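You operate a simulated robot arm through the tools that you are given. There is no shell and no other tool. Be economical: measure what you need, move in short steps, check, and stop when the job is done.

The job below is to be done with a simulated two-armed robot. You get a single attempt, and the scene is never put back.

TASK
On the long table, fold the green cloth panel in half.

It is judged by the outcome, as a careful person would: the job done as asked, and still so three seconds after it is handed in. It fails if anything else is knocked over, pushed out of place, dropped, spilled or broken. Flat cloth is picked up by pressing the open fingertips on it (5 to 10 N) and closing them slowly along it; thin cloth reads only 2 to 8 mm in the jaws.

THE ROBOT
Two 7-joint arms with two-finger grippers on one trunk, on a base that drives. Base frame: it is fixed to the floor where the robot stands at the start and does not move with it; the origin is under the middle of the robot, x ahead of it, y to its left, z up; the surface under the hand at the start is at about z = 880. Lengths are in mm, angles in rad, forces in N, time in s.
The left shoulder is at the start at [46, 163, 1105], the right one opposite. With the tool pointing down near the work surface each hand reaches from about 280 to 740 mm from the robot's upright axis, wherever it stands, measured 20 degrees to its own side. Places, roughly: green cloth panel [500, 100, 900]; long table [900, 1700, 900]. Payload 2.45 kg a hand.
Tool frame (each hand has its own): the origin (TCP) lies between the finger pads and is the grasp point; the fingertips stand 26 mm ahead of it; z points along the fingers, y is the line along which they close. The gripper opens to 96 mm. The gripper's body begins 69 mm behind the TCP.
Orientation is that of the tool frame in the base frame, as [roll, pitch, yaw] about the fixed x, y, z axes, in that order (R = Rz(yaw) Ry(pitch) Rx(roll)). With the fingers straight down and closing along the base's y, the tool's x points along the base's -x, its y along +y and its z along -z.

THE INTERFACE
- The arms move only by the tool nudge_tool. It takes "left_increments", "right_increments" or both (then of equal length, played together; a hand with none holds still); each is one flat list of numbers, 7 for each row, row after row: the turn, a rotation vector about the tool's x, y, z in units of 5 degrees (1.0 is 5 degrees), then the shift along the tool's x, y, z in units of 30 mm (1.0 is 30 mm), then the finger opening in mm, from 0 to 96. In form: [rx, ry, rz, tx, ty, tz, jaw, rx, ry, rz, tx, ty, tz, jaw, ...]. A call has 1 to 10 rows; each row shifts and turns the commanded pose from where the row before left it, along the tool's axes as they then stand. A call with a number of a shift or a turn outside -1 to 1 is refused whole. A row lasts 0.2 s, in which the tool goes at most 50 mm and 0.15 rad; a call with a longer step from one row to the next is refused whole, and so is a gripper value outside its range. A pose out of reach is approached as far as the arm can. The call stops where the force on the tool passes 40 N (or 10 N more than at its start, if that is more) or the arm is blocked; 0.2 s more then pass. The fingers move at their own pace and stop on an object; they squeeze with about 39 N. The grip force told is the motor's: it shows also when the fingers shut on nothing. Time passes only in rows, and 0.2 s behind the last, so rows that do not move let the fingers close. It gives the time, the measured TCP pose, the force on the tool (base axes), the opening and the grip force at its end, in the units of the frame above (readings bear some noise), with the torque about the TCP (base axes, N m) and any sound that the robot's microphone picked up.
- Cameras (640 x 400 px; columns grow to the right, rows downward): "scene" is now at [120.2, 11.1, 1573]; the picture's right is [0.12, -0.99, 0.00], its down [-0.82, -0.10, -0.56] and it looks along [0.56, 0.07, -0.83] (base axes); focal length 291 px, centre (320, 200). "left" rides on the left gripper at [82, -3, -98] in its tool frame; the picture's right is [0.04, 1.00, 0.00], its down [-0.73, 0.03, -0.68] and it looks along [-0.68, 0.03, 0.73] (tool axes); focal length 256 px, centre (320, 200). "right" rides on the right gripper at [82, 3, -98] in its tool frame; the picture's right is [-0.04, 1.00, 0.00], its down [-0.73, -0.03, -0.68] and it looks along [-0.68, -0.03, 0.73] (tool axes); focal length 256 px, centre (320, 200). There is no depth. A picture from a camera that has moved, and an enlarged one, comes with that camera's place and axes in the base frame and with its lens.
- grab_frame(camera): a new picture of that camera. No time passes.
- raise_lower(by): slides the trunk up (or, below 0, down) by that many mm; the arms and the scene camera ride with it, the base frame stays. It gives what a move gives, with no picture.
- steer(legs): drives the robot by 1 to 6 legs, each [ahead, left, turn to the left] in mm, mm and rad, along the robot's own axes; the way and the turn of a leg run together, so that a leg with both is an arc; at most 1500 mm and 3.142 rad a leg. The arms and the cameras ride along, it lands a little off, and it stops where it bumps. It gives what a move gives.
- head_to(pan, tilt): turns the head with the scene camera to pan (to the left, within 2.094 rad either way) and tilt (down, from -0.506 to 1.204), counted from straight ahead of the robot. It gives what a move gives.
- zoom(camera, box): a new picture of the part [left, top, right, bottom] of that camera's present view, enlarged. No time passes.
- job_done(): hands the job in; it is judged then, once.

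Go step by step. Nothing tells you exact positions but the pictures and the camera data: compare them with the known pose of the tool, close in by small moves and look again before you grip or let go. The budget is 120 turns and 108 pictures, counting those below and the enlarged ones. Unless the task says otherwise, let go and move clear before handing in, and close with one line.

The tools are called after ">>>" as name(argument=value, ...) on one line, values as JSON. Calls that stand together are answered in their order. nudge_tool: Moves the arms, as the interface text tells. Its arguments: {"type":"object","properties":{"left_increments":{"type":"array"},"right_increments":{"type":"array"}},"required":[]} The other tools are called the same way: raise_lower (by) slides the trunk up or down; steer (legs) drives the base; head_to (pan, tilt) turns the head that bears the scene camera; grab_frame (camera) takes a picture; zoom (camera, box) takes an enlarged picture of a part of a camera's view; job_done () hands the job in.

At the start:

```text
time: 0.0
left_tool_pos: [521.3, 366.7, 1101.4]
left_orientation: [-3.14, -0.002, -3.14]
left_ft_force: [-0.1, 0.3, 0.7]
left_wrist_torque: [-0.01, 0.01, -0.01]
left_width: 95.9
left_grasp_force: 0.1
right_tool_pos: [442.5, -92.1, 1094.1]
right_orientation: [-3.14, 0.001, 3.14]
right_ft_force: [0.0, -0.4, -0.7]
right_wrist_torque: [-0.03, 0.02, 0.03]
right_width: 96.0
right_grasp_force: 0.0
trunk travel left (down, up): [-275.0, 292.0]
robot x, y, heading: [0.3, -1.4, -0.003]
head pan, tilt: [0.122, 0.972]
```

scene: 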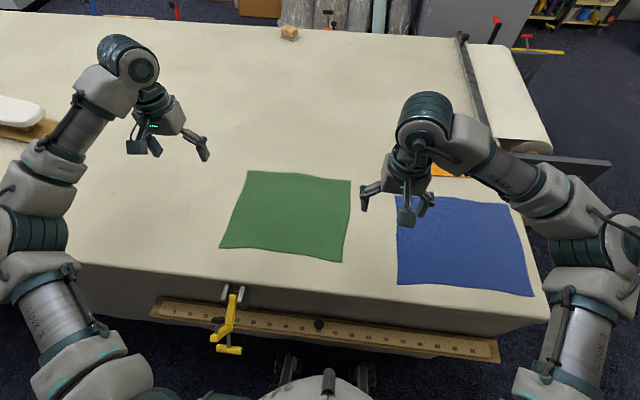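
right: 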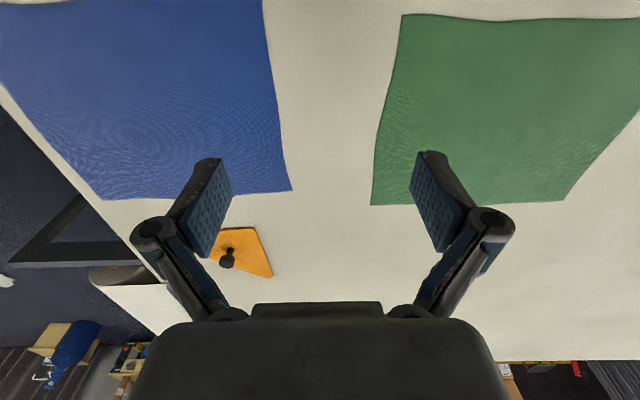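
left: 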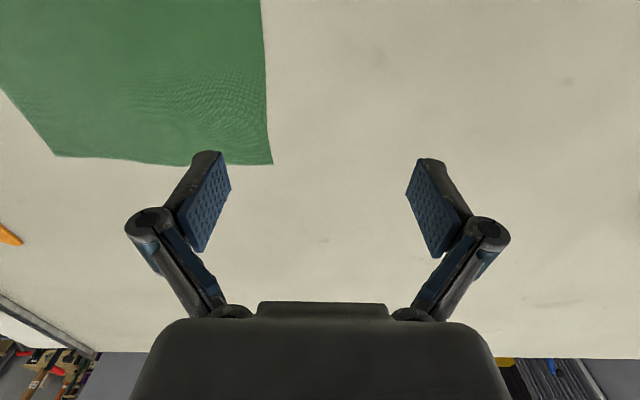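

The green cloth covers about x 410–672 and y −12–304, lying flat. I plan to pinch its two far corners and fold them towards the robot onto the near edge, so I'll bring both hands above the far corners first.

>>> nudge_tool(left_increments=[0, 0, 0, -0.571, -0.383, 0.588, 40, 0, 0, 0, -0.571, -0.383, 0.588, 40, 0, 0, 0, -0.571, -0.383, 0.588, 40, 0, 0, 0, -0.571, -0.383, 0.588, 40, 0, 0, 0, -0.571, -0.383, 0.588, 40, 0, 0, 0, -0.571, -0.383, 0.588, 40, 0, 0, 0, -0.571, -0.383, 0.588, 40, 0, 0, 0, -0.571, -0.383, 0.588, 40], right_increments=[0, 0, 0, -0.9, 0.446, 0.558, 40, 0, 0, 0, -0.9, 0.446, 0.558, 40, 0, 0, 0, -0.9, 0.446, 0.558, 40, 0, 0, 0, -0.9, 0.446, 0.558, 40, 0, 0, 0, -0.9, 0.446, 0.558, 40, 0, 0, 0, -0.9, 0.446, 0.558, 40, 0, 0, 0, -0.9, 0.446, 0.558, 40, 0, 0, 0, -0.9, 0.446, 0.558, 40])

>>> grab_frame(camera="scene")

>>> grab_frame(camera="left")

>>> grab_frame(camera="right")

```text
time: 1.8
left_tool_pos: [654.9, 275.2, 961.0]
left_orientation: [-3.14, 0.001, -3.14]
left_ft_force: [-0.1, 0.7, 0.0]
left_wrist_torque: [-0.04, 0.02, -0.02]
left_width: 39.8
left_grasp_force: 0.0
right_tool_pos: [659.0, 17.3, 961.8]
right_orientation: [-3.137, 0.003, -3.139]
right_ft_force: [1.0, 0.0, -0.3]
right_wrist_torque: [-0.01, 0.03, -0.02]
right_width: 40.2
right_grasp_force: 0.2
trunk travel left (down, up): [-275.0, 292.0]
robot x, y, heading: [-1.3, 1.2, 0.002]
head pan, tilt: [0.122, 0.972]
```

```text
104 pictures are left
camera scene: at [123.4, 14.0, 1572.7], right [0.12, -0.99, 0.0], down [-0.82, -0.1, -0.56], along [0.55, 0.07, -0.83], focal length 291 px, centre (320, 200)
```

scene: 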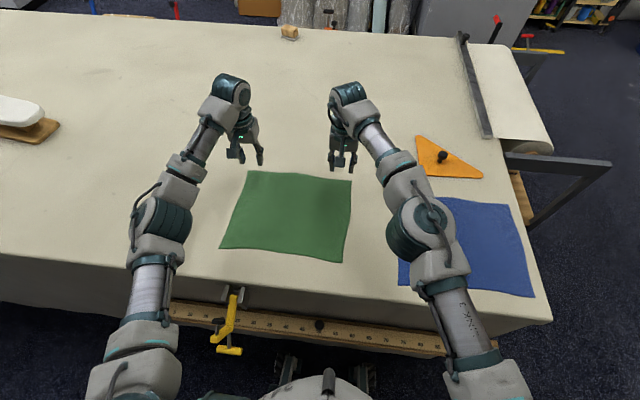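

```text
103 pictures are left
camera left: at [572.8, 270.8, 1059.1], right [-0.04, 1.0, 0.0], down [0.73, 0.03, 0.68], along [0.68, 0.03, -0.73], focal length 256 px, centre (320, 200)
```

left: 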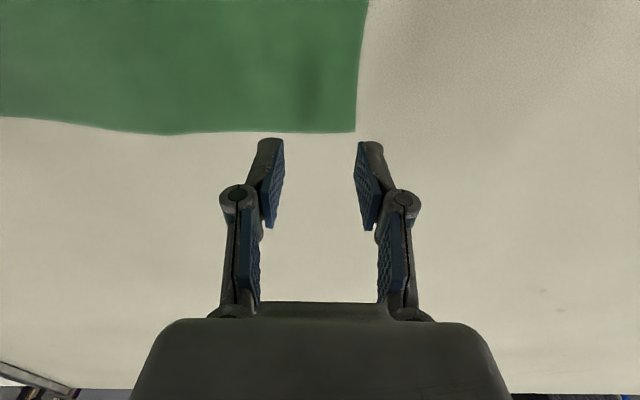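

```text
102 pictures are left
camera right: at [576.9, 20.0, 1060.3], right [0.04, 1.0, 0.0], down [0.73, -0.02, 0.68], along [0.68, -0.03, -0.73], focal length 256 px, centre (320, 200)
```

right: 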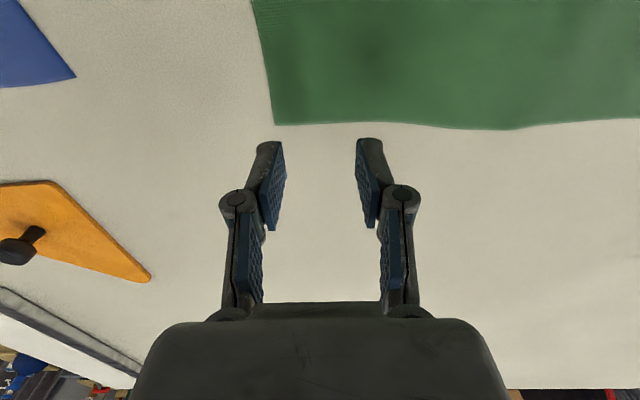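

The far corners are at about (667, 302) and (665, −18). I'll line the fingertips up just inside them and go down to about 10 mm above the cloth.

>>> nudge_tool(left_increments=[0, 0, 0, 0.03, -0.12, 0.4, 40, 0, 0, 0, 0.03, -0.12, 0.4, 40, 0, 0, 0, 0, 0, 0.4, 40, 0, 0, 0, 0, 0, 0.3, 40], right_increments=[0, 0, 0, 0.1, 0.0, 0.4, 40, 0, 0, 0, 0.1, 0.0, 0.4, 40, 0, 0, 0, 0, 0, 0.4, 40, 0, 0, 0, 0, 0, 0.3, 40])

>>> grab_frame(camera="left")

>>> grab_frame(camera="right")

```text
time: 2.8
left_tool_pos: [653.7, 267.2, 917.7]
left_orientation: [-3.138, 0.001, -3.14]
left_ft_force: [-0.1, -0.7, -0.3]
left_wrist_torque: [0.03, 0.04, -0.01]
left_width: 40.0
left_grasp_force: 0.1
right_tool_pos: [651.3, 16.5, 915.8]
right_orientation: [-3.139, 0.002, 3.141]
right_ft_force: [-0.3, -0.5, -1.2]
right_wrist_torque: [0.0, 0.0, -0.01]
right_width: 39.8
right_grasp_force: 0.1
trunk travel left (down, up): [-275.0, 292.0]
robot x, y, heading: [-0.1, -0.7, -0.002]
head pan, tilt: [0.122, 0.972]
```

```text
101 pictures are left
camera left: at [572.6, 264.2, 1015.7], right [-0.04, 1.0, 0.0], down [0.73, 0.03, 0.68], along [0.68, 0.03, -0.73], focal length 256 px, centre (320, 200)
```

left: 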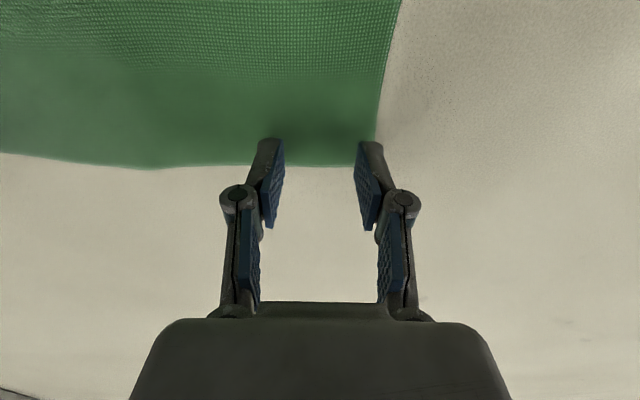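

```text
100 pictures are left
camera right: at [569.9, 19.3, 1014.9], right [0.04, 1.0, 0.0], down [0.73, -0.03, 0.68], along [0.68, -0.03, -0.73], focal length 256 px, centre (320, 200)
```

right: 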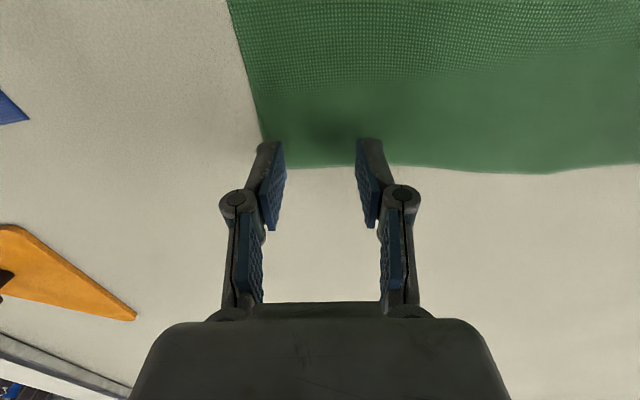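

Both hands are above the corners. I'll lower them slowly until they touch.

>>> nudge_tool(left_increments=[0, 0, 0, 0, 0, 0.1, 40, 0, 0, 0, 0, 0, 0.1, 40, 0, 0, 0, 0, 0, 0.08, 40], right_increments=[0, 0, 0, 0, -0.1, 0.1, 40, 0, 0, 0, 0, 0, 0.1, 40, 0, 0, 0, 0, 0, 0.03, 40])

```text
time: 3.6
left_tool_pos: [654.5, 266.5, 910.9]
left_orientation: [-3.139, 0.003, 3.142]
left_ft_force: [-0.4, -0.2, -0.7]
left_wrist_torque: [0.0, 0.01, 0.0]
left_width: 39.8
left_grasp_force: 0.1
right_tool_pos: [652.0, 12.4, 910.1]
right_orientation: [-3.14, 0.002, -3.14]
right_ft_force: [0.4, -0.2, 0.0]
right_wrist_torque: [-0.04, 0.03, 0.03]
right_width: 39.9
right_grasp_force: 0.1
trunk travel left (down, up): [-275.0, 292.0]
robot x, y, heading: [-0.3, 1.5, 0.003]
head pan, tilt: [0.122, 0.972]
```

>>> nudge_tool(left_increments=[0, 0, 0, 0, 0, 0.05, 40, 0, 0, 0, 0, 0, 0.05, 40, 0, 0, 0, 0, 0, 0.03, 40], right_increments=[0, 0, 0, 0, 0, 0.05, 40, 0, 0, 0, 0, 0, 0.05, 40, 0, 0, 0, 0, 0, 0.03, 40])

```text
time: 4.4
left_tool_pos: [655.1, 266.2, 907.6]
left_orientation: [-3.14, 0.002, 3.14]
left_ft_force: [0.1, -1.0, 1.5]
left_wrist_torque: [0.03, 0.02, -0.02]
left_width: 39.9
left_grasp_force: 0.1
right_tool_pos: [650.6, 10.2, 906.9]
right_orientation: [-3.141, 0.004, -3.14]
right_ft_force: [1.6, -0.5, 2.2]
right_wrist_torque: [0.03, 0.0, 0.03]
right_width: 40.0
right_grasp_force: 0.0
trunk travel left (down, up): [-275.0, 292.0]
robot x, y, heading: [-2.8, -0.9, 0.0]
head pan, tilt: [0.122, 0.972]
```

First contact shows at 1.5–2 N, so I'll press a little more.

>>> nudge_tool(left_increments=[0, 0, 0, 0, 0, 0.035, 40, 0, 0, 0, 0, 0, 0.0, 40], right_increments=[0, 0, 0, 0, 0, 0.03, 40, 0, 0, 0, 0, 0, 0.0, 40])

```text
time: 5.0
left_tool_pos: [654.4, 265.9, 905.6]
left_orientation: [-3.14, 0.002, -3.141]
left_ft_force: [0.7, 0.1, 3.2]
left_wrist_torque: [0.0, -0.02, 0.01]
left_width: 40.2
left_grasp_force: 0.3
right_tool_pos: [651.2, 11.1, 907.5]
right_orientation: [3.141, 0.006, -3.141]
right_ft_force: [3.8, 0.5, 9.4]
right_wrist_torque: [0.05, -0.06, 0.03]
right_width: 40.7
right_grasp_force: 1.0
trunk travel left (down, up): [-275.0, 292.0]
robot x, y, heading: [-0.7, 0.5, 0.002]
head pan, tilt: [0.122, 0.972]
```

>>> nudge_tool(left_increments=[0, 0, 0, 0, 0, 0.03, 40, 0, 0, 0, 0, 0, 0.0, 40])

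```text
time: 5.6
left_tool_pos: [653.3, 265.3, 905.2]
left_orientation: [3.141, 0.005, -3.141]
left_ft_force: [4.3, 0.8, 10.3]
left_wrist_torque: [-0.02, -0.14, 0.02]
left_width: 40.4
left_grasp_force: 0.1
right_tool_pos: [649.2, 11.4, 905.9]
right_orientation: [3.141, 0.004, -3.141]
right_ft_force: [4.0, 0.9, 10.4]
right_wrist_torque: [0.11, -0.09, -0.07]
right_width: 40.5
right_grasp_force: 0.1
trunk travel left (down, up): [-275.0, 292.0]
robot x, y, heading: [-1.7, 0.6, -0.001]
head pan, tilt: [0.122, 0.972]
```

Both hands press at about 10 N. Now I'll close the fingers slowly.

>>> nudge_tool(left_increments=[0, 0, 0, 0, 0, 0, 37, 0, 0, 0, 0, 0, 0, 34, 0, 0, 0, 0, 0, 0, 31, 0, 0, 0, 0, 0, 0, 28, 0, 0, 0, 0, 0, 0, 25], right_increments=[0, 0, 0, 0, 0, 0, 37, 0, 0, 0, 0, 0, 0, 34, 0, 0, 0, 0, 0, 0, 31, 0, 0, 0, 0, 0, 0, 28, 0, 0, 0, 0, 0, 0, 25])

>>> grab_frame(camera="left")

>>> grab_frame(camera="right")

```text
time: 6.8
left_tool_pos: [652.4, 265.7, 907.6]
left_orientation: [3.141, 0.006, 3.141]
left_ft_force: [2.1, -2.6, 19.3]
left_wrist_torque: [-0.32, -0.08, 0.06]
left_width: 24.3
left_grasp_force: 0.0
right_tool_pos: [647.8, 9.9, 906.9]
right_orientation: [-3.141, 0.005, 3.139]
right_ft_force: [1.0, 2.1, 15.6]
right_wrist_torque: [0.23, 0.01, -0.02]
right_width: 25.3
right_grasp_force: 0.1
trunk travel left (down, up): [-275.0, 292.0]
robot x, y, heading: [-1.8, 1.0, -0.0]
head pan, tilt: [0.122, 0.972]
```

```text
99 pictures are left
camera left: at [570.1, 261.4, 1005.2], right [-0.04, 1.0, 0.0], down [0.73, 0.03, 0.68], along [0.68, 0.03, -0.73], focal length 256 px, centre (320, 200)
```

left: 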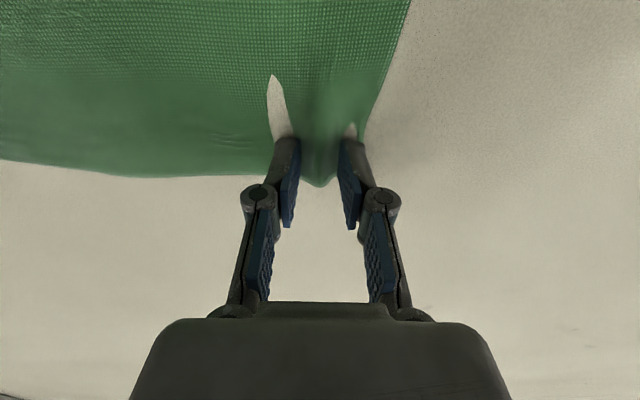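

```text
98 pictures are left
camera right: at [566.3, 13.2, 1006.0], right [0.04, 1.0, 0.0], down [0.73, -0.03, 0.68], along [0.68, -0.03, -0.73], focal length 256 px, centre (320, 200)
```

right: 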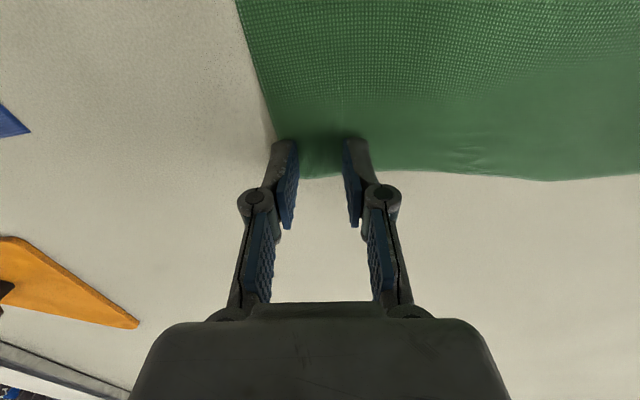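

The cloth is rucking up between the fingers, so I'll keep closing with slightly less pressure.

>>> nudge_tool(left_increments=[0, 0, 0, 0, 0, -0.03, 22, 0, 0, 0, 0, 0, 0, 18, 0, 0, 0, 0, 0, 0, 14, 0, 0, 0, 0, 0, -0.02, 10, 0, 0, 0, 0, 0, 0, 6, 0, 0, 0, 0, 0, 0, 2, 0, 0, 0, 0, 0, 0, 0, 0, 0, 0, 0, 0, 0, 0], right_increments=[0, 0, 0, 0, 0, -0.02, 22, 0, 0, 0, 0, 0, 0, 18, 0, 0, 0, 0, 0, 0, 14, 0, 0, 0, 0, 0, -0.02, 10, 0, 0, 0, 0, 0, 0, 6, 0, 0, 0, 0, 0, 0, 2, 0, 0, 0, 0, 0, 0, 0, 0, 0, 0, 0, 0, 0, 0])

>>> grab_frame(camera="left")

>>> grab_frame(camera="right")

```text
time: 8.6
left_tool_pos: [653.0, 266.1, 906.0]
left_orientation: [-3.141, 0.004, -3.14]
left_ft_force: [0.3, -1.7, 3.9]
left_wrist_torque: [-0.08, 0.02, 0.02]
left_width: 1.8
left_grasp_force: 30.3
right_tool_pos: [651.3, 11.8, 905.8]
right_orientation: [-3.142, 0.003, 3.141]
right_ft_force: [0.0, -0.5, 1.4]
right_wrist_torque: [0.01, 0.01, -0.01]
right_width: 0.0
right_grasp_force: 28.5
trunk travel left (down, up): [-275.0, 292.0]
robot x, y, heading: [-2.3, -1.6, 0.001]
head pan, tilt: [0.122, 0.972]
```

```text
97 pictures are left
camera left: at [571.3, 261.6, 1004.8], right [-0.04, 1.0, 0.0], down [0.73, 0.03, 0.68], along [0.68, 0.03, -0.73], focal length 256 px, centre (320, 200)
```

left: 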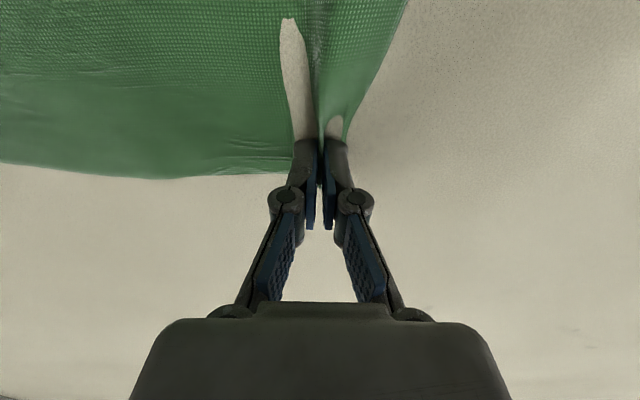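

```text
96 pictures are left
camera right: at [569.0, 13.5, 1005.1], right [0.04, 1.0, 0.0], down [0.73, -0.03, 0.68], along [0.68, -0.03, -0.73], focal length 256 px, centre (320, 200)
```

right: 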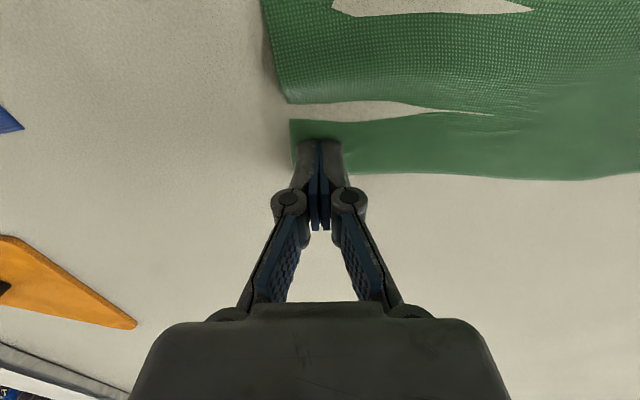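

The left hand holds cloth (1.8 mm), but the right slipped (0 mm). I'll lift the right hand, open it and look.

>>> nudge_tool(right_increments=[0, 0, 0, 0, 0, -0.3, 10, 0, 0, 0, 0, 0, -0.7, 40, 0, 0, 0, 0, 0, 0, 50, 0, 0, 0, 0, 0, 0, 50])

>>> grab_frame(camera="right")

>>> grab_frame(camera="scene")

```text
time: 9.6
left_tool_pos: [653.4, 266.0, 906.7]
left_orientation: [3.14, 0.003, 3.142]
left_ft_force: [0.3, -0.4, 4.2]
left_wrist_torque: [0.01, 0.03, -0.03]
left_width: 3.2
left_grasp_force: 30.6
right_tool_pos: [651.6, 10.7, 937.4]
right_orientation: [-3.14, 0.002, -3.14]
right_ft_force: [-0.7, 0.7, 0.4]
right_wrist_torque: [-0.02, -0.04, -0.02]
right_width: 50.0
right_grasp_force: 0.0
trunk travel left (down, up): [-275.0, 292.0]
robot x, y, heading: [-0.9, 1.8, -0.001]
head pan, tilt: [0.122, 0.972]
```

```text
95 pictures are left
camera right: at [570.0, 13.8, 1036.4], right [0.04, 1.0, 0.0], down [0.73, -0.03, 0.68], along [0.68, -0.03, -0.73], focal length 256 px, centre (320, 200)
```

right: 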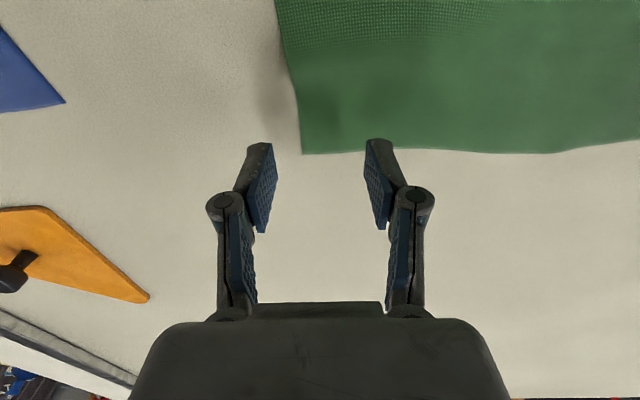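

```text
94 pictures are left
camera scene: at [119.3, 10.2, 1573.2], right [0.12, -0.99, 0.0], down [-0.82, -0.1, -0.56], along [0.56, 0.07, -0.83], focal length 291 px, centre (320, 200)
```

scene: 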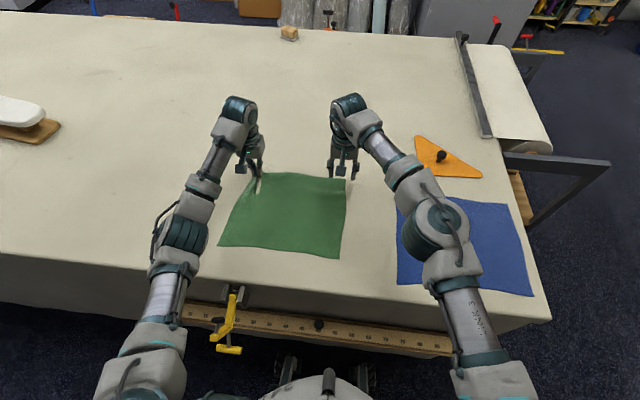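

The cloth sprang flat again, and its right corner is now at about (669, −4). I'll re-aim the right hand at y≈30 and press again.

>>> nudge_tool(right_increments=[0, 0, 0, -0.07, 0.32, 0.3, 40, 0, 0, 0, -0.07, 0.32, 0.4, 40, 0, 0, 0, 0, 0, 0.15, 40, 0, 0, 0, 0, 0, 0.05, 40, 0, 0, 0, 0, 0, 0.05, 40, 0, 0, 0, 0, 0, 0.03, 40])

>>> grab_frame(camera="right")

```text
time: 11.0
left_tool_pos: [653.1, 265.3, 906.3]
left_orientation: [-3.14, 0.004, 3.141]
left_ft_force: [-0.2, 0.0, 5.0]
left_wrist_torque: [-0.01, -0.02, -0.01]
left_width: 5.5
left_grasp_force: 34.2
right_tool_pos: [652.3, 29.1, 907.3]
right_orientation: [3.141, 0.004, -3.141]
right_ft_force: [-0.5, -0.6, -0.4]
right_wrist_torque: [0.04, -0.01, -0.03]
right_width: 39.8
right_grasp_force: 0.0
right hand out of reach, approached as far as the arm can: row 2
trunk travel left (down, up): [-275.0, 292.0]
robot x, y, heading: [1.7, -3.4, -0.0]
head pan, tilt: [0.122, 0.972]
```

```text
93 pictures are left
camera right: at [571.1, 32.1, 1006.6], right [0.04, 1.0, 0.0], down [0.73, -0.03, 0.68], along [0.68, -0.03, -0.73], focal length 256 px, centre (320, 200)
```

right: 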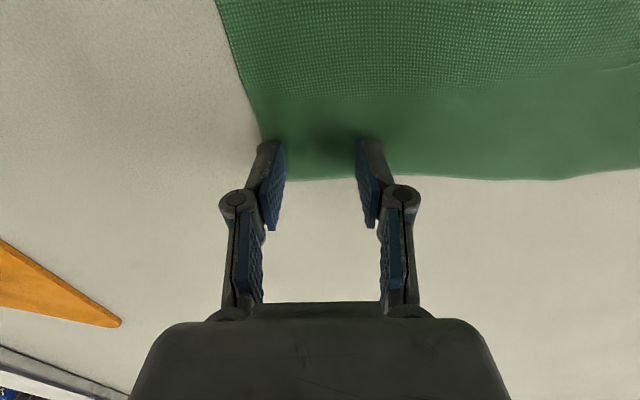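

>>> nudge_tool(right_increments=[0, 0, 0, 0, 0, 0.04, 40, 0, 0, 0, 0, 0, 0.03, 40, 0, 0, 0, 0, 0, 0.0, 40])

```text
time: 11.8
left_tool_pos: [651.9, 267.0, 906.9]
left_orientation: [-3.141, 0.003, -3.14]
left_ft_force: [0.6, 0.7, 4.4]
left_wrist_torque: [0.0, 0.0, 0.02]
left_width: 4.1
left_grasp_force: 29.9
right_tool_pos: [651.6, 29.3, 905.9]
right_orientation: [3.141, 0.005, 3.14]
right_ft_force: [1.6, -0.3, 6.7]
right_wrist_torque: [0.0, 0.0, 0.02]
right_width: 40.3
right_grasp_force: 0.3
trunk travel left (down, up): [-275.0, 292.0]
robot x, y, heading: [-4.7, 3.2, -0.003]
head pan, tilt: [0.122, 0.972]
```

Pressing at 6.7 N. Now I'll close slowly.

>>> nudge_tool(right_increments=[0, 0, 0, 0, 0, 0, 37, 0, 0, 0, 0, 0, 0, 34, 0, 0, 0, 0, 0, 0, 31, 0, 0, 0, 0, 0, 0, 28, 0, 0, 0, 0, 0, 0, 25, 0, 0, 0, 0, 0, 0, 22, 0, 0, 0, 0, 0, 0, 19])

>>> grab_frame(camera="right")

```text
time: 13.4
left_tool_pos: [653.0, 266.1, 907.3]
left_orientation: [3.141, 0.004, 3.141]
left_ft_force: [0.2, -2.5, -4.4]
left_wrist_torque: [-0.25, -0.03, -0.03]
left_width: 2.7
left_grasp_force: 28.0
right_tool_pos: [652.4, 30.2, 906.3]
right_orientation: [-3.14, 0.004, 3.141]
right_ft_force: [1.0, 2.4, 22.2]
right_wrist_torque: [0.34, 0.01, -0.01]
right_width: 19.4
right_grasp_force: 0.2
trunk travel left (down, up): [-275.0, 292.0]
robot x, y, heading: [-4.8, -0.1, -0.003]
head pan, tilt: [0.122, 0.972]
```

```text
92 pictures are left
camera right: at [569.5, 32.0, 1005.9], right [0.04, 1.0, 0.0], down [0.73, -0.03, 0.68], along [0.68, -0.03, -0.73], focal length 256 px, centre (320, 200)
```

right: 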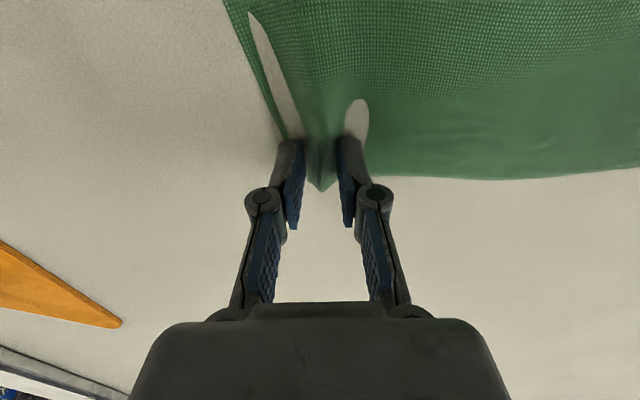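

The ruck looks the same as the left one did, so I'll finish closing with only a tiny unload.

>>> nudge_tool(right_increments=[0, 0, 0, 0, 0, -0.02, 16, 0, 0, 0, 0, 0, 0, 13, 0, 0, 0, 0, 0, 0, 10, 0, 0, 0, 0, 0, -0.01, 7, 0, 0, 0, 0, 0, 0, 4, 0, 0, 0, 0, 0, 0, 1, 0, 0, 0, 0, 0, 0, 0, 0, 0, 0, 0, 0, 0, 0])

>>> grab_frame(camera="right")

>>> grab_frame(camera="left")

```text
time: 15.2
left_tool_pos: [653.3, 263.8, 907.1]
left_orientation: [-3.138, 0.004, 3.14]
left_ft_force: [-0.2, -20.6, 2.3]
left_wrist_torque: [-0.46, 0.0, -0.01]
left_width: 2.4
left_grasp_force: 30.4
right_tool_pos: [651.5, 30.6, 906.8]
right_orientation: [3.141, 0.004, -3.141]
right_ft_force: [-1.3, 18.2, 8.1]
right_wrist_torque: [0.4, -0.01, 0.13]
right_width: 3.2
right_grasp_force: 33.5
trunk travel left (down, up): [-275.0, 292.0]
robot x, y, heading: [-2.2, -1.9, -0.002]
head pan, tilt: [0.122, 0.972]
```

```text
91 pictures are left
camera right: at [570.5, 33.1, 1005.4], right [0.04, 1.0, 0.0], down [0.73, -0.03, 0.68], along [0.68, -0.03, -0.73], focal length 256 px, centre (320, 200)
```

right: 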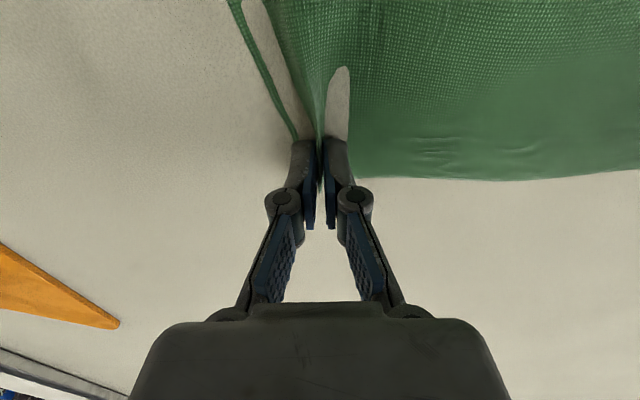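

```text
90 pictures are left
camera left: at [570.9, 260.9, 1005.2], right [-0.04, 1.0, 0.0], down [0.73, 0.03, 0.68], along [0.68, 0.02, -0.73], focal length 256 px, centre (320, 200)
```

left: 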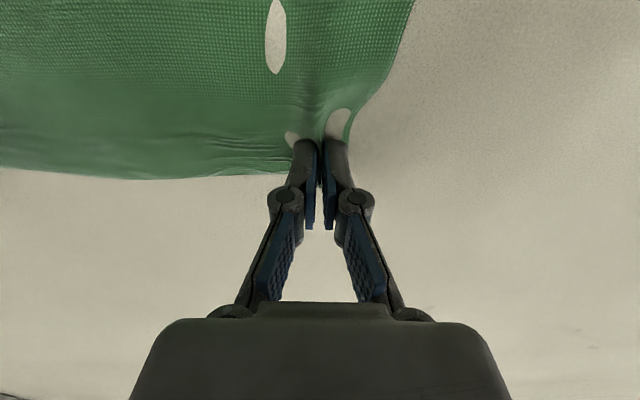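

Both hands hold cloth, with about 20 N tension between them. I'll ease the hands together by a few mm while lifting, then check.

>>> nudge_tool(left_increments=[0, 0, 0, 0, -0.12, -0.05, 0, 0, 0, 0, 0.133, -0.1, -0.6, 0, 0, 0, 0, 0.133, 0, -0.65, 0, 0, 0, 0, 0.333, 0, -0.65, 0, 0, 0, 0, 0.333, 0, -0.65, 0], right_increments=[0, 0, 0, 0, 0.12, -0.05, 0, 0, 0, 0, 0.133, 0.1, -0.6, 0, 0, 0, 0, 0.133, 0, -0.65, 0, 0, 0, 0, 0.333, 0, -0.65, 0, 0, 0, 0, 0.333, 0, -0.65, 0])

>>> grab_frame(camera="scene")

>>> grab_frame(camera="right")

```text
time: 16.4
left_tool_pos: [624.4, 260.6, 984.9]
left_orientation: [-3.14, 0.002, 3.141]
left_ft_force: [1.2, -4.6, 0.4]
left_wrist_torque: [0.09, 0.03, -0.01]
left_width: 2.8
left_grasp_force: 36.3
right_tool_pos: [622.8, 34.4, 983.3]
right_orientation: [-3.14, 0.005, 3.14]
right_ft_force: [-0.5, 2.3, 4.3]
right_wrist_torque: [0.04, -0.01, 0.02]
right_width: 4.0
right_grasp_force: 31.7
trunk travel left (down, up): [-275.0, 292.0]
robot x, y, heading: [-2.8, 0.6, 0.002]
head pan, tilt: [0.122, 0.972]
```

```text
89 pictures are left
camera scene: at [119.3, 11.2, 1573.2], right [0.12, -0.99, 0.0], down [-0.82, -0.1, -0.56], along [0.56, 0.07, -0.83], focal length 291 px, centre (320, 200)
```

scene: 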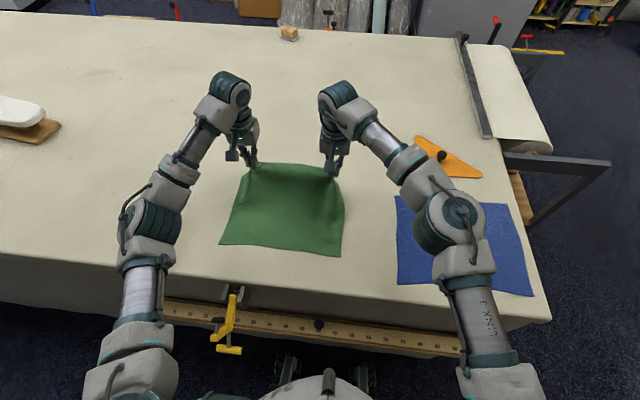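

```text
88 pictures are left
camera right: at [541.2, 38.2, 1082.2], right [0.04, 1.0, 0.0], down [0.73, -0.03, 0.68], along [0.68, -0.03, -0.73], focal length 256 px, centre (320, 200)
```

right: 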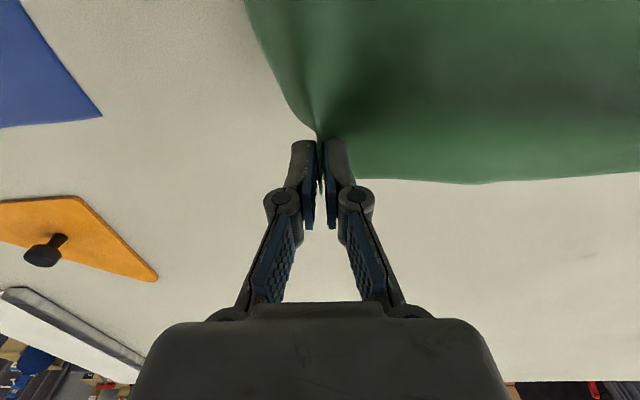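

The flap is lifting cleanly on both sides. The near edge is at x≈420, y −4 to 313. I'll carry the flap over in an arc towards the robot.

>>> nudge_tool(left_increments=[0, 0, 0, 0.483, 0.02, -0.433, 0, 0, 0, 0, 0.483, 0.02, -0.433, 0, 0, 0, 0, 0.583, 0.02, -0.167, 0, 0, 0, 0, 0.583, 0.02, -0.167, 0, 0, 0, 0, 0.667, 0.02, 0.033, 0, 0, 0, 0, 0.667, 0.02, 0.033, 0, 0, 0, 0, 0.583, 0.02, 0.267, 0, 0, 0, 0, 0.583, 0.02, 0.267, 0], right_increments=[0, 0, 0, 0.483, 0.02, -0.433, 0, 0, 0, 0, 0.483, 0.02, -0.433, 0, 0, 0, 0, 0.583, 0.02, -0.167, 0, 0, 0, 0, 0.583, 0.02, -0.167, 0, 0, 0, 0, 0.667, 0.02, 0.033, 0, 0, 0, 0, 0.667, 0.02, 0.033, 0, 0, 0, 0, 0.583, 0.02, 0.267, 0, 0, 0, 0, 0.583, 0.02, 0.267, 0])

>>> grab_frame(camera="scene")

```text
time: 18.2
left_tool_pos: [485.5, 264.1, 1002.2]
left_orientation: [3.141, 0.004, -3.141]
left_ft_force: [-1.3, 1.8, 0.4]
left_wrist_torque: [-0.02, 0.0, 0.01]
left_width: 0.8
left_grasp_force: 30.6
right_tool_pos: [483.2, 41.7, 1002.5]
right_orientation: [-3.14, 0.004, 3.141]
right_ft_force: [-0.3, -0.4, 3.0]
right_wrist_torque: [0.01, 0.03, 0.0]
right_width: 4.8
right_grasp_force: 32.6
trunk travel left (down, up): [-275.0, 292.0]
robot x, y, heading: [0.0, 0.0, 0.0]
head pan, tilt: [0.122, 0.972]
```

```text
87 pictures are left
camera scene: at [119.6, 12.6, 1573.0], right [0.12, -0.99, 0.0], down [-0.82, -0.1, -0.56], along [0.56, 0.07, -0.83], focal length 291 px, centre (320, 200)
```

scene: 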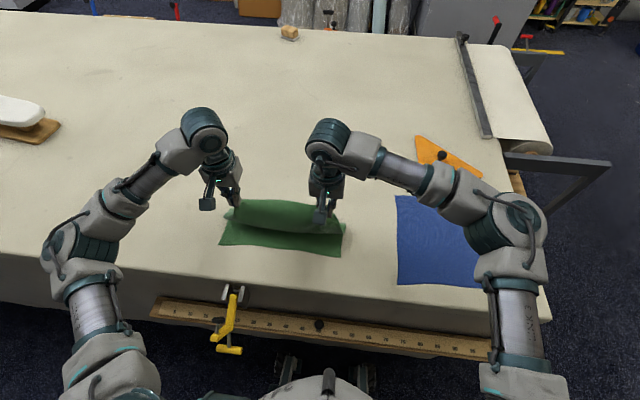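

The left width now reads only 0.8 mm, so I'll check that it still holds the cloth.

>>> grab_frame(camera="left")

>>> zoom(camera="scene", box=[180, 120, 380, 270])

```text
86 pictures are left
camera left: at [403.7, 260.1, 1099.4], right [-0.04, 1.0, 0.0], down [0.73, 0.03, 0.68], along [0.68, 0.03, -0.73], focal length 256 px, centre (320, 200)
```

left: 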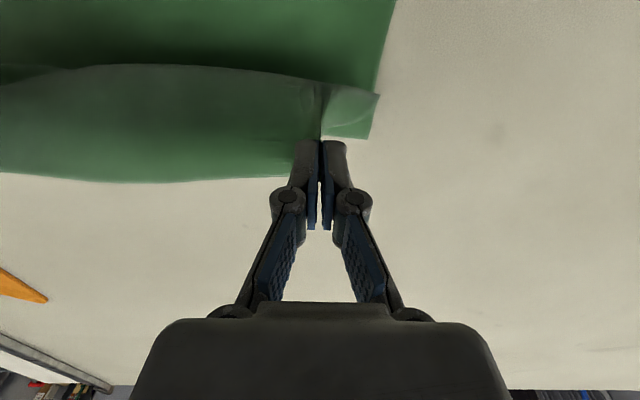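

```text
2.67 times, centred on (280, 195) of scene
camera zoom: at [119.6, 12.6, 1573.0], right [0.12, -0.99, 0.0], down [-0.82, -0.1, -0.56], along [0.56, 0.07, -0.83], focal length 777 px, centre (427, 213)
```

zoom: 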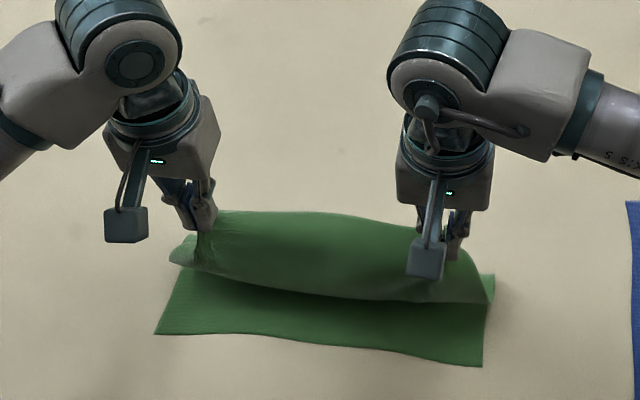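

Both grips hold and the flap hangs naturally with its free edge towards the robot. I'll lower it towards the near edge.

>>> nudge_tool(left_increments=[0, 0, 0, 0.4, 0.0, 0.333, 0, 0, 0, 0, 0.4, 0.0, 0.4, 0, 0, 0, 0, 0.333, 0, 0.533, 0, 0, 0, 0, 0.267, 0, 0.533, 0, 0, 0, 0, 0.167, 0, 0.533, 0, 0, 0, 0, 0.1, 0, 0.3, 0], right_increments=[0, 0, 0, 0.4, 0.0, 0.333, 0, 0, 0, 0, 0.4, 0.0, 0.4, 0, 0, 0, 0, 0.333, 0, 0.533, 0, 0, 0, 0, 0.267, 0, 0.533, 0, 0, 0, 0, 0.167, 0, 0.533, 0, 0, 0, 0, 0.1, 0, 0.3, 0])

>>> zoom(camera="scene", box=[180, 150, 380, 275])

>>> grab_frame(camera="left")

>>> grab_frame(camera="right")

```text
time: 19.6
left_tool_pos: [436.4, 264.9, 922.7]
left_orientation: [-3.14, 0.003, -3.141]
left_ft_force: [0.7, -1.8, 1.5]
left_wrist_torque: [-0.05, -0.02, 0.0]
left_width: 1.7
left_grasp_force: 34.3
right_tool_pos: [432.1, 40.7, 921.0]
right_orientation: [-3.141, 0.003, -3.141]
right_ft_force: [-0.1, 5.8, 3.3]
right_wrist_torque: [-0.33, -0.01, -0.02]
right_width: 2.0
right_grasp_force: 35.1
trunk travel left (down, up): [-275.0, 292.0]
robot x, y, heading: [3.2, -0.8, -0.001]
head pan, tilt: [0.122, 0.972]
```

```text
3.20 times, centred on (280, 212) of scene
camera zoom: at [119.6, 12.5, 1573.1], right [0.12, -0.99, 0.0], down [-0.82, -0.1, -0.56], along [0.56, 0.07, -0.83], focal length 932 px, centre (448, 160)
```

zoom: 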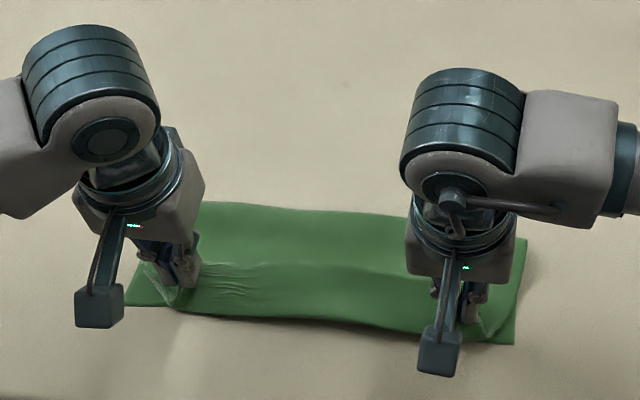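

```text
83 pictures are left
camera left: at [354.2, 260.9, 1021.5], right [-0.04, 1.0, 0.0], down [0.73, 0.03, 0.68], along [0.68, 0.03, -0.73], focal length 256 px, centre (320, 200)
```

left: 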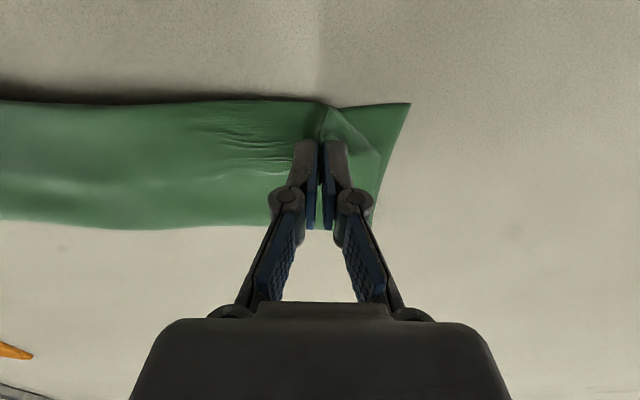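

```text
82 pictures are left
camera right: at [351.3, 42.8, 1021.0], right [0.04, 1.0, 0.0], down [0.73, -0.03, 0.68], along [0.68, -0.03, -0.73], focal length 256 px, centre (320, 200)
```

right: 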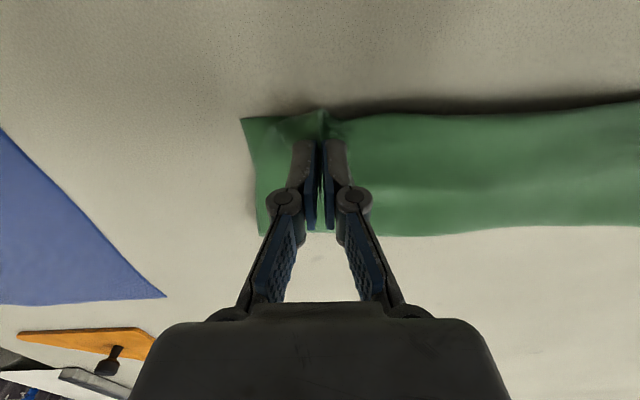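

The flap edge sits almost over the near edge, a few mm past it. I'll shift 5 mm back and lower the last bit.

>>> nudge_tool(left_increments=[0, 0, 0, -0.07, 0.05, 0.15, 0, 0, 0, 0, -0.07, 0.05, 0.15, 0, 0, 0, 0, 0, 0, 0.1, 0], right_increments=[0, 0, 0, -0.1, -0.05, 0.15, 0, 0, 0, 0, -0.1, -0.05, 0.15, 0, 0, 0, 0, 0, 0, 0.07, 0])

>>> grab_frame(camera="left")

>>> grab_frame(camera="right")

```text
time: 20.4
left_tool_pos: [441.5, 267.4, 911.8]
left_orientation: [-3.141, 0.003, 3.139]
left_ft_force: [0.2, -9.9, 7.0]
left_wrist_torque: [-0.24, 0.14, 0.0]
left_width: 1.6
left_grasp_force: 30.6
right_tool_pos: [440.1, 36.7, 910.7]
right_orientation: [3.14, 0.003, -3.141]
right_ft_force: [-1.5, 8.8, -1.1]
right_wrist_torque: [0.25, 0.06, 0.09]
right_width: 3.0
right_grasp_force: 31.3
trunk travel left (down, up): [-275.0, 292.0]
robot x, y, heading: [-1.4, -0.3, -0.002]
head pan, tilt: [0.122, 0.972]
```

```text
81 pictures are left
camera left: at [358.5, 263.2, 1009.3], right [-0.04, 1.0, 0.0], down [0.73, 0.03, 0.68], along [0.68, 0.02, -0.73], focal length 256 px, centre (320, 200)
```

left: 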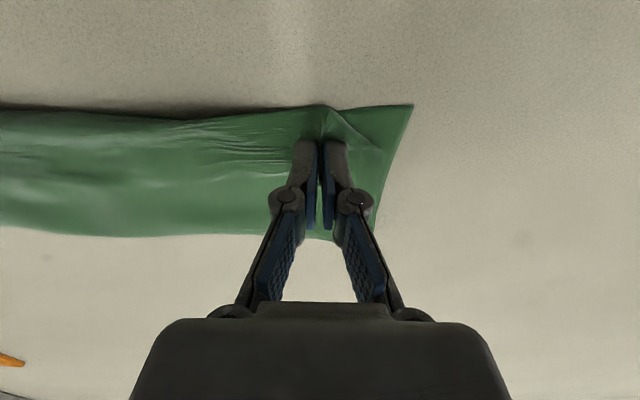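

```text
80 pictures are left
camera right: at [357.4, 39.4, 1010.1], right [0.04, 1.0, 0.0], down [0.73, -0.03, 0.68], along [0.68, -0.03, -0.73], focal length 256 px, centre (320, 200)
```

right: 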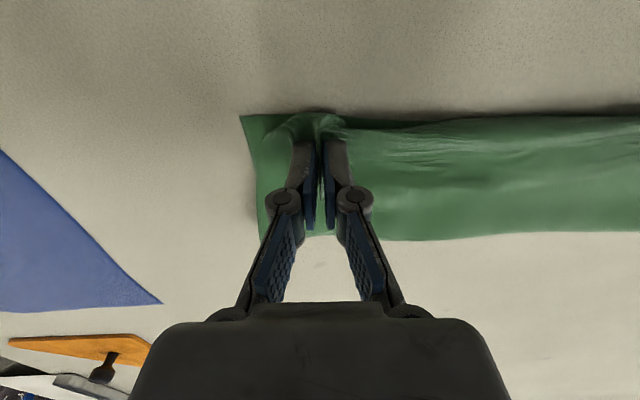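

The edges line up, so I'll release and lift straight up.

>>> nudge_tool(left_increments=[0, 0, 0, 0, 0, 0, 6, 0, 0, 0, 0, 0, 0, 14, 0, 0, 0, 0, 0, -0.1, 24, 0, 0, 0, 0, 0, -0.3, 30, 0, 0, 0, 0, 0, -0.7, 30, 0, 0, 0, 0, 0, -1, 30, 0, 0, 0, 0, 0, -1, 30], right_increments=[0, 0, 0, 0, 0, 0, 6, 0, 0, 0, 0, 0, 0, 14, 0, 0, 0, 0, 0, -0.1, 24, 0, 0, 0, 0, 0, -0.3, 30, 0, 0, 0, 0, 0, -0.7, 30, 0, 0, 0, 0, 0, -1, 30, 0, 0, 0, 0, 0, -1, 30])

>>> grab_frame(camera="left")

>>> grab_frame(camera="right")

>>> zoom(camera="scene", box=[180, 150, 380, 275])

```text
time: 22.0
left_tool_pos: [438.9, 271.0, 1005.2]
left_orientation: [-3.141, 0.004, -3.139]
left_ft_force: [-0.2, 0.2, 0.5]
left_wrist_torque: [-0.03, -0.04, 0.02]
left_width: 30.1
left_grasp_force: 0.1
right_tool_pos: [441.0, 37.4, 1005.5]
right_orientation: [-3.141, 0.002, 3.141]
right_ft_force: [-0.2, 1.0, 0.3]
right_wrist_torque: [-0.03, 0.01, -0.01]
right_width: 30.0
right_grasp_force: 0.1
trunk travel left (down, up): [-275.0, 292.0]
robot x, y, heading: [-1.1, 2.0, 0.005]
head pan, tilt: [0.122, 0.972]
```

```text
79 pictures are left
camera left: at [357.2, 265.9, 1103.1], right [-0.04, 1.0, 0.0], down [0.73, 0.03, 0.68], along [0.68, 0.03, -0.73], focal length 256 px, centre (320, 200)
```

left: 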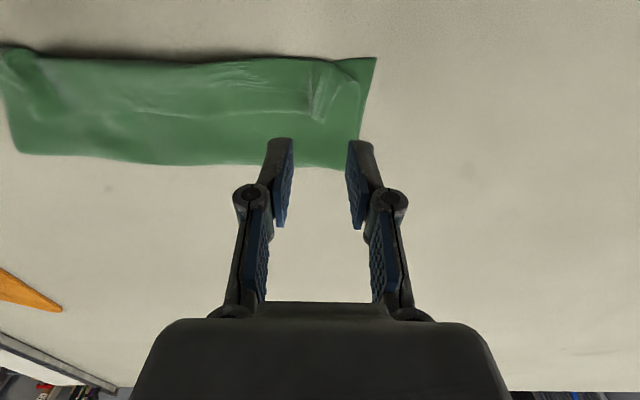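

```text
78 pictures are left
camera right: at [359.2, 41.0, 1103.1], right [0.04, 1.0, 0.0], down [0.73, -0.03, 0.68], along [0.68, -0.03, -0.73], focal length 256 px, centre (320, 200)
```

right: 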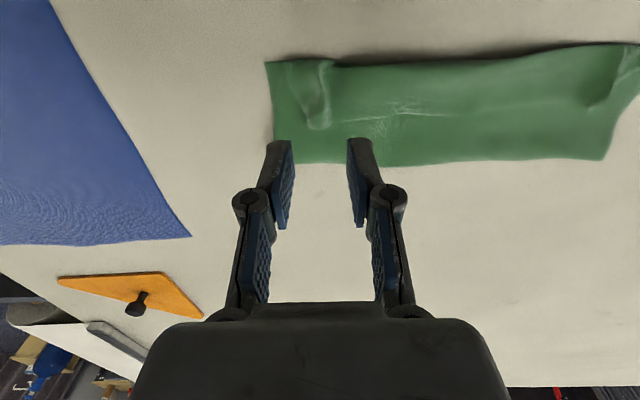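

```text
3.20 times, centred on (280, 212) of scene
camera zoom: at [118.8, 11.8, 1573.1], right [0.12, -0.99, 0.0], down [-0.82, -0.1, -0.56], along [0.56, 0.07, -0.83], focal length 932 px, centre (448, 160)
```

zoom: 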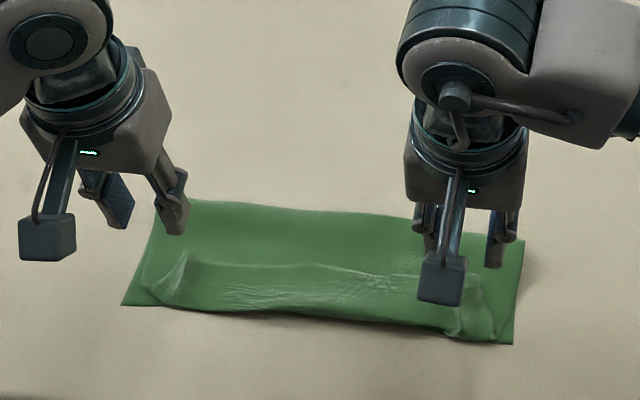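

The fold is made, but the flap corners are still a bit bunched. I'll move the hands aside and look closely.

>>> nudge_tool(left_increments=[0, 0, 0, 0, 1, -0.5, 30, 0, 0, 0, 0, 1, -0.5, 30, 0, 0, 0, 0, 1, 0, 30, 0, 0, 0, 0, 1, 0, 30, 0, 0, 0, 0, 0, 0, 10], right_increments=[0, 0, 0, 0, -1, -0.5, 30, 0, 0, 0, 0, -1, -0.5, 30, 0, 0, 0, 0, -1, 0, 30, 0, 0, 0, 0, -1, 0, 30, 0, 0, 0, 0, 0, 0, 10])

>>> zoom(camera="scene", box=[200, 175, 360, 275])

```text
time: 23.2
left_tool_pos: [440.7, 389.2, 1033.5]
left_orientation: [-3.139, 0.003, -3.141]
left_ft_force: [0.3, 0.7, 0.7]
left_wrist_torque: [-0.02, -0.02, 0.02]
left_width: 10.2
left_grasp_force: 0.0
right_tool_pos: [440.9, -82.7, 1034.4]
right_orientation: [-3.139, 0.0, -3.141]
right_ft_force: [-0.1, -0.9, 0.2]
right_wrist_torque: [0.01, 0.0, 0.0]
right_width: 10.0
right_grasp_force: 0.1
trunk travel left (down, up): [-275.0, 292.0]
robot x, y, heading: [-2.2, -4.5, -0.0]
head pan, tilt: [0.122, 0.972]
```

```text
4.00 times, centred on (280, 225) of scene
camera zoom: at [120.2, 11.3, 1572.9], right [0.12, -0.99, 0.0], down [-0.82, -0.1, -0.56], along [0.56, 0.07, -0.83], focal length 1165 px, centre (480, 100)
```

zoom: 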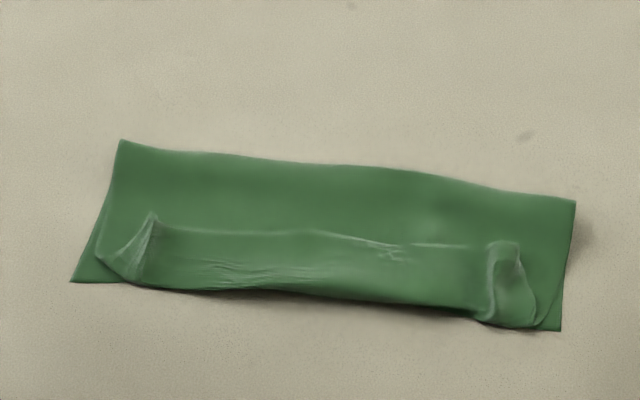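

The ridges at y≈269 and y≈39 shorten the flap's edge. I'll straddle each ridge with open fingers, press lightly and open them further to spread it out.

>>> nudge_tool(left_increments=[0, 0, 0, 0, -1, 0, 34, 0, 0, 0, 0, -1, 0, 34, 0, 0, 0, 0, -1, 0.5, 34, 0, 0, 0, 0, -0.97, 0.8, 34, 0, 0, 0, 0, 0, 1, 34, 0, 0, 0, 0, 0, 1, 34, 0, 0, 0, 0, 0, 0.5, 34], right_increments=[0, 0, 0, 0, 1, 0, 34, 0, 0, 0, 0, 1, 0, 34, 0, 0, 0, 0, 1, 0.5, 34, 0, 0, 0, 0, 0.97, 0.8, 34, 0, 0, 0, 0, 0, 1, 34, 0, 0, 0, 0, 0, 1, 34, 0, 0, 0, 0, 0, 0.5, 34])

>>> grab_frame(camera="left")

>>> grab_frame(camera="right")

```text
time: 24.8
left_tool_pos: [438.9, 269.3, 921.4]
left_orientation: [-3.14, 0.003, -3.138]
left_ft_force: [-0.8, -0.2, 0.1]
left_wrist_torque: [0.02, 0.0, -0.04]
left_width: 34.1
left_grasp_force: 0.1
right_tool_pos: [440.1, 36.1, 920.0]
right_orientation: [-3.141, 0.004, -3.141]
right_ft_force: [-0.8, -0.4, 0.9]
right_wrist_torque: [0.02, 0.02, 0.02]
right_width: 34.1
right_grasp_force: 0.0
trunk travel left (down, up): [-275.0, 292.0]
robot x, y, heading: [2.0, -0.9, 0.003]
head pan, tilt: [0.122, 0.972]
```

```text
75 pictures are left
camera left: at [357.4, 265.1, 1019.0], right [-0.04, 1.0, 0.0], down [0.73, 0.03, 0.68], along [0.68, 0.03, -0.73], focal length 256 px, centre (320, 200)
```

left: 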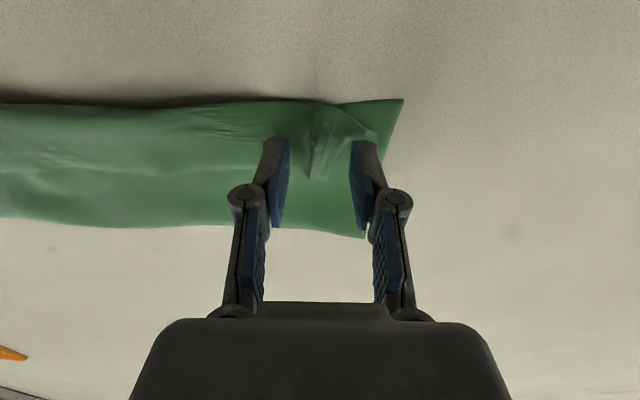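

```text
74 pictures are left
camera right: at [358.5, 38.8, 1018.4], right [0.04, 1.0, 0.0], down [0.73, -0.03, 0.68], along [0.68, -0.03, -0.73], focal length 256 px, centre (320, 200)
```

right: 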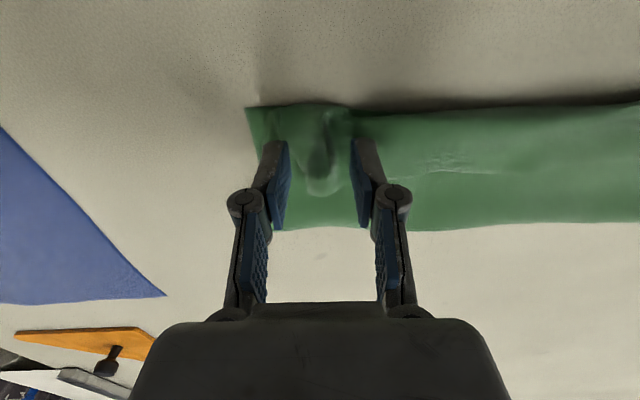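

>>> nudge_tool(left_increments=[0, 0, 0, -0.05, -0.15, 0.2, 34, 0, 0, 0, 0, 0, 0.1, 34, 0, 0, 0, 0, 0, 0.08, 34, 0, 0, 0, 0, 0, 0.06, 34], right_increments=[0, 0, 0, -0.05, 0, 0.2, 34, 0, 0, 0, 0, 0, 0.1, 34, 0, 0, 0, 0, 0, 0.08, 34, 0, 0, 0, 0, 0, 0.04, 34])

```text
time: 25.8
left_tool_pos: [441.7, 264.4, 908.3]
left_orientation: [-3.142, 0.006, 3.141]
left_ft_force: [-0.8, 1.6, 9.7]
left_wrist_torque: [0.1, 0.06, 0.0]
left_width: 33.9
left_grasp_force: 0.2
right_tool_pos: [441.3, 36.1, 908.6]
right_orientation: [3.141, 0.003, 3.141]
right_ft_force: [-0.1, -0.1, 1.4]
right_wrist_torque: [0.03, -0.01, 0.01]
right_width: 34.2
right_grasp_force: 0.1
trunk travel left (down, up): [-275.0, 292.0]
robot x, y, heading: [-3.0, 1.7, -0.002]
head pan, tilt: [0.122, 0.972]
```

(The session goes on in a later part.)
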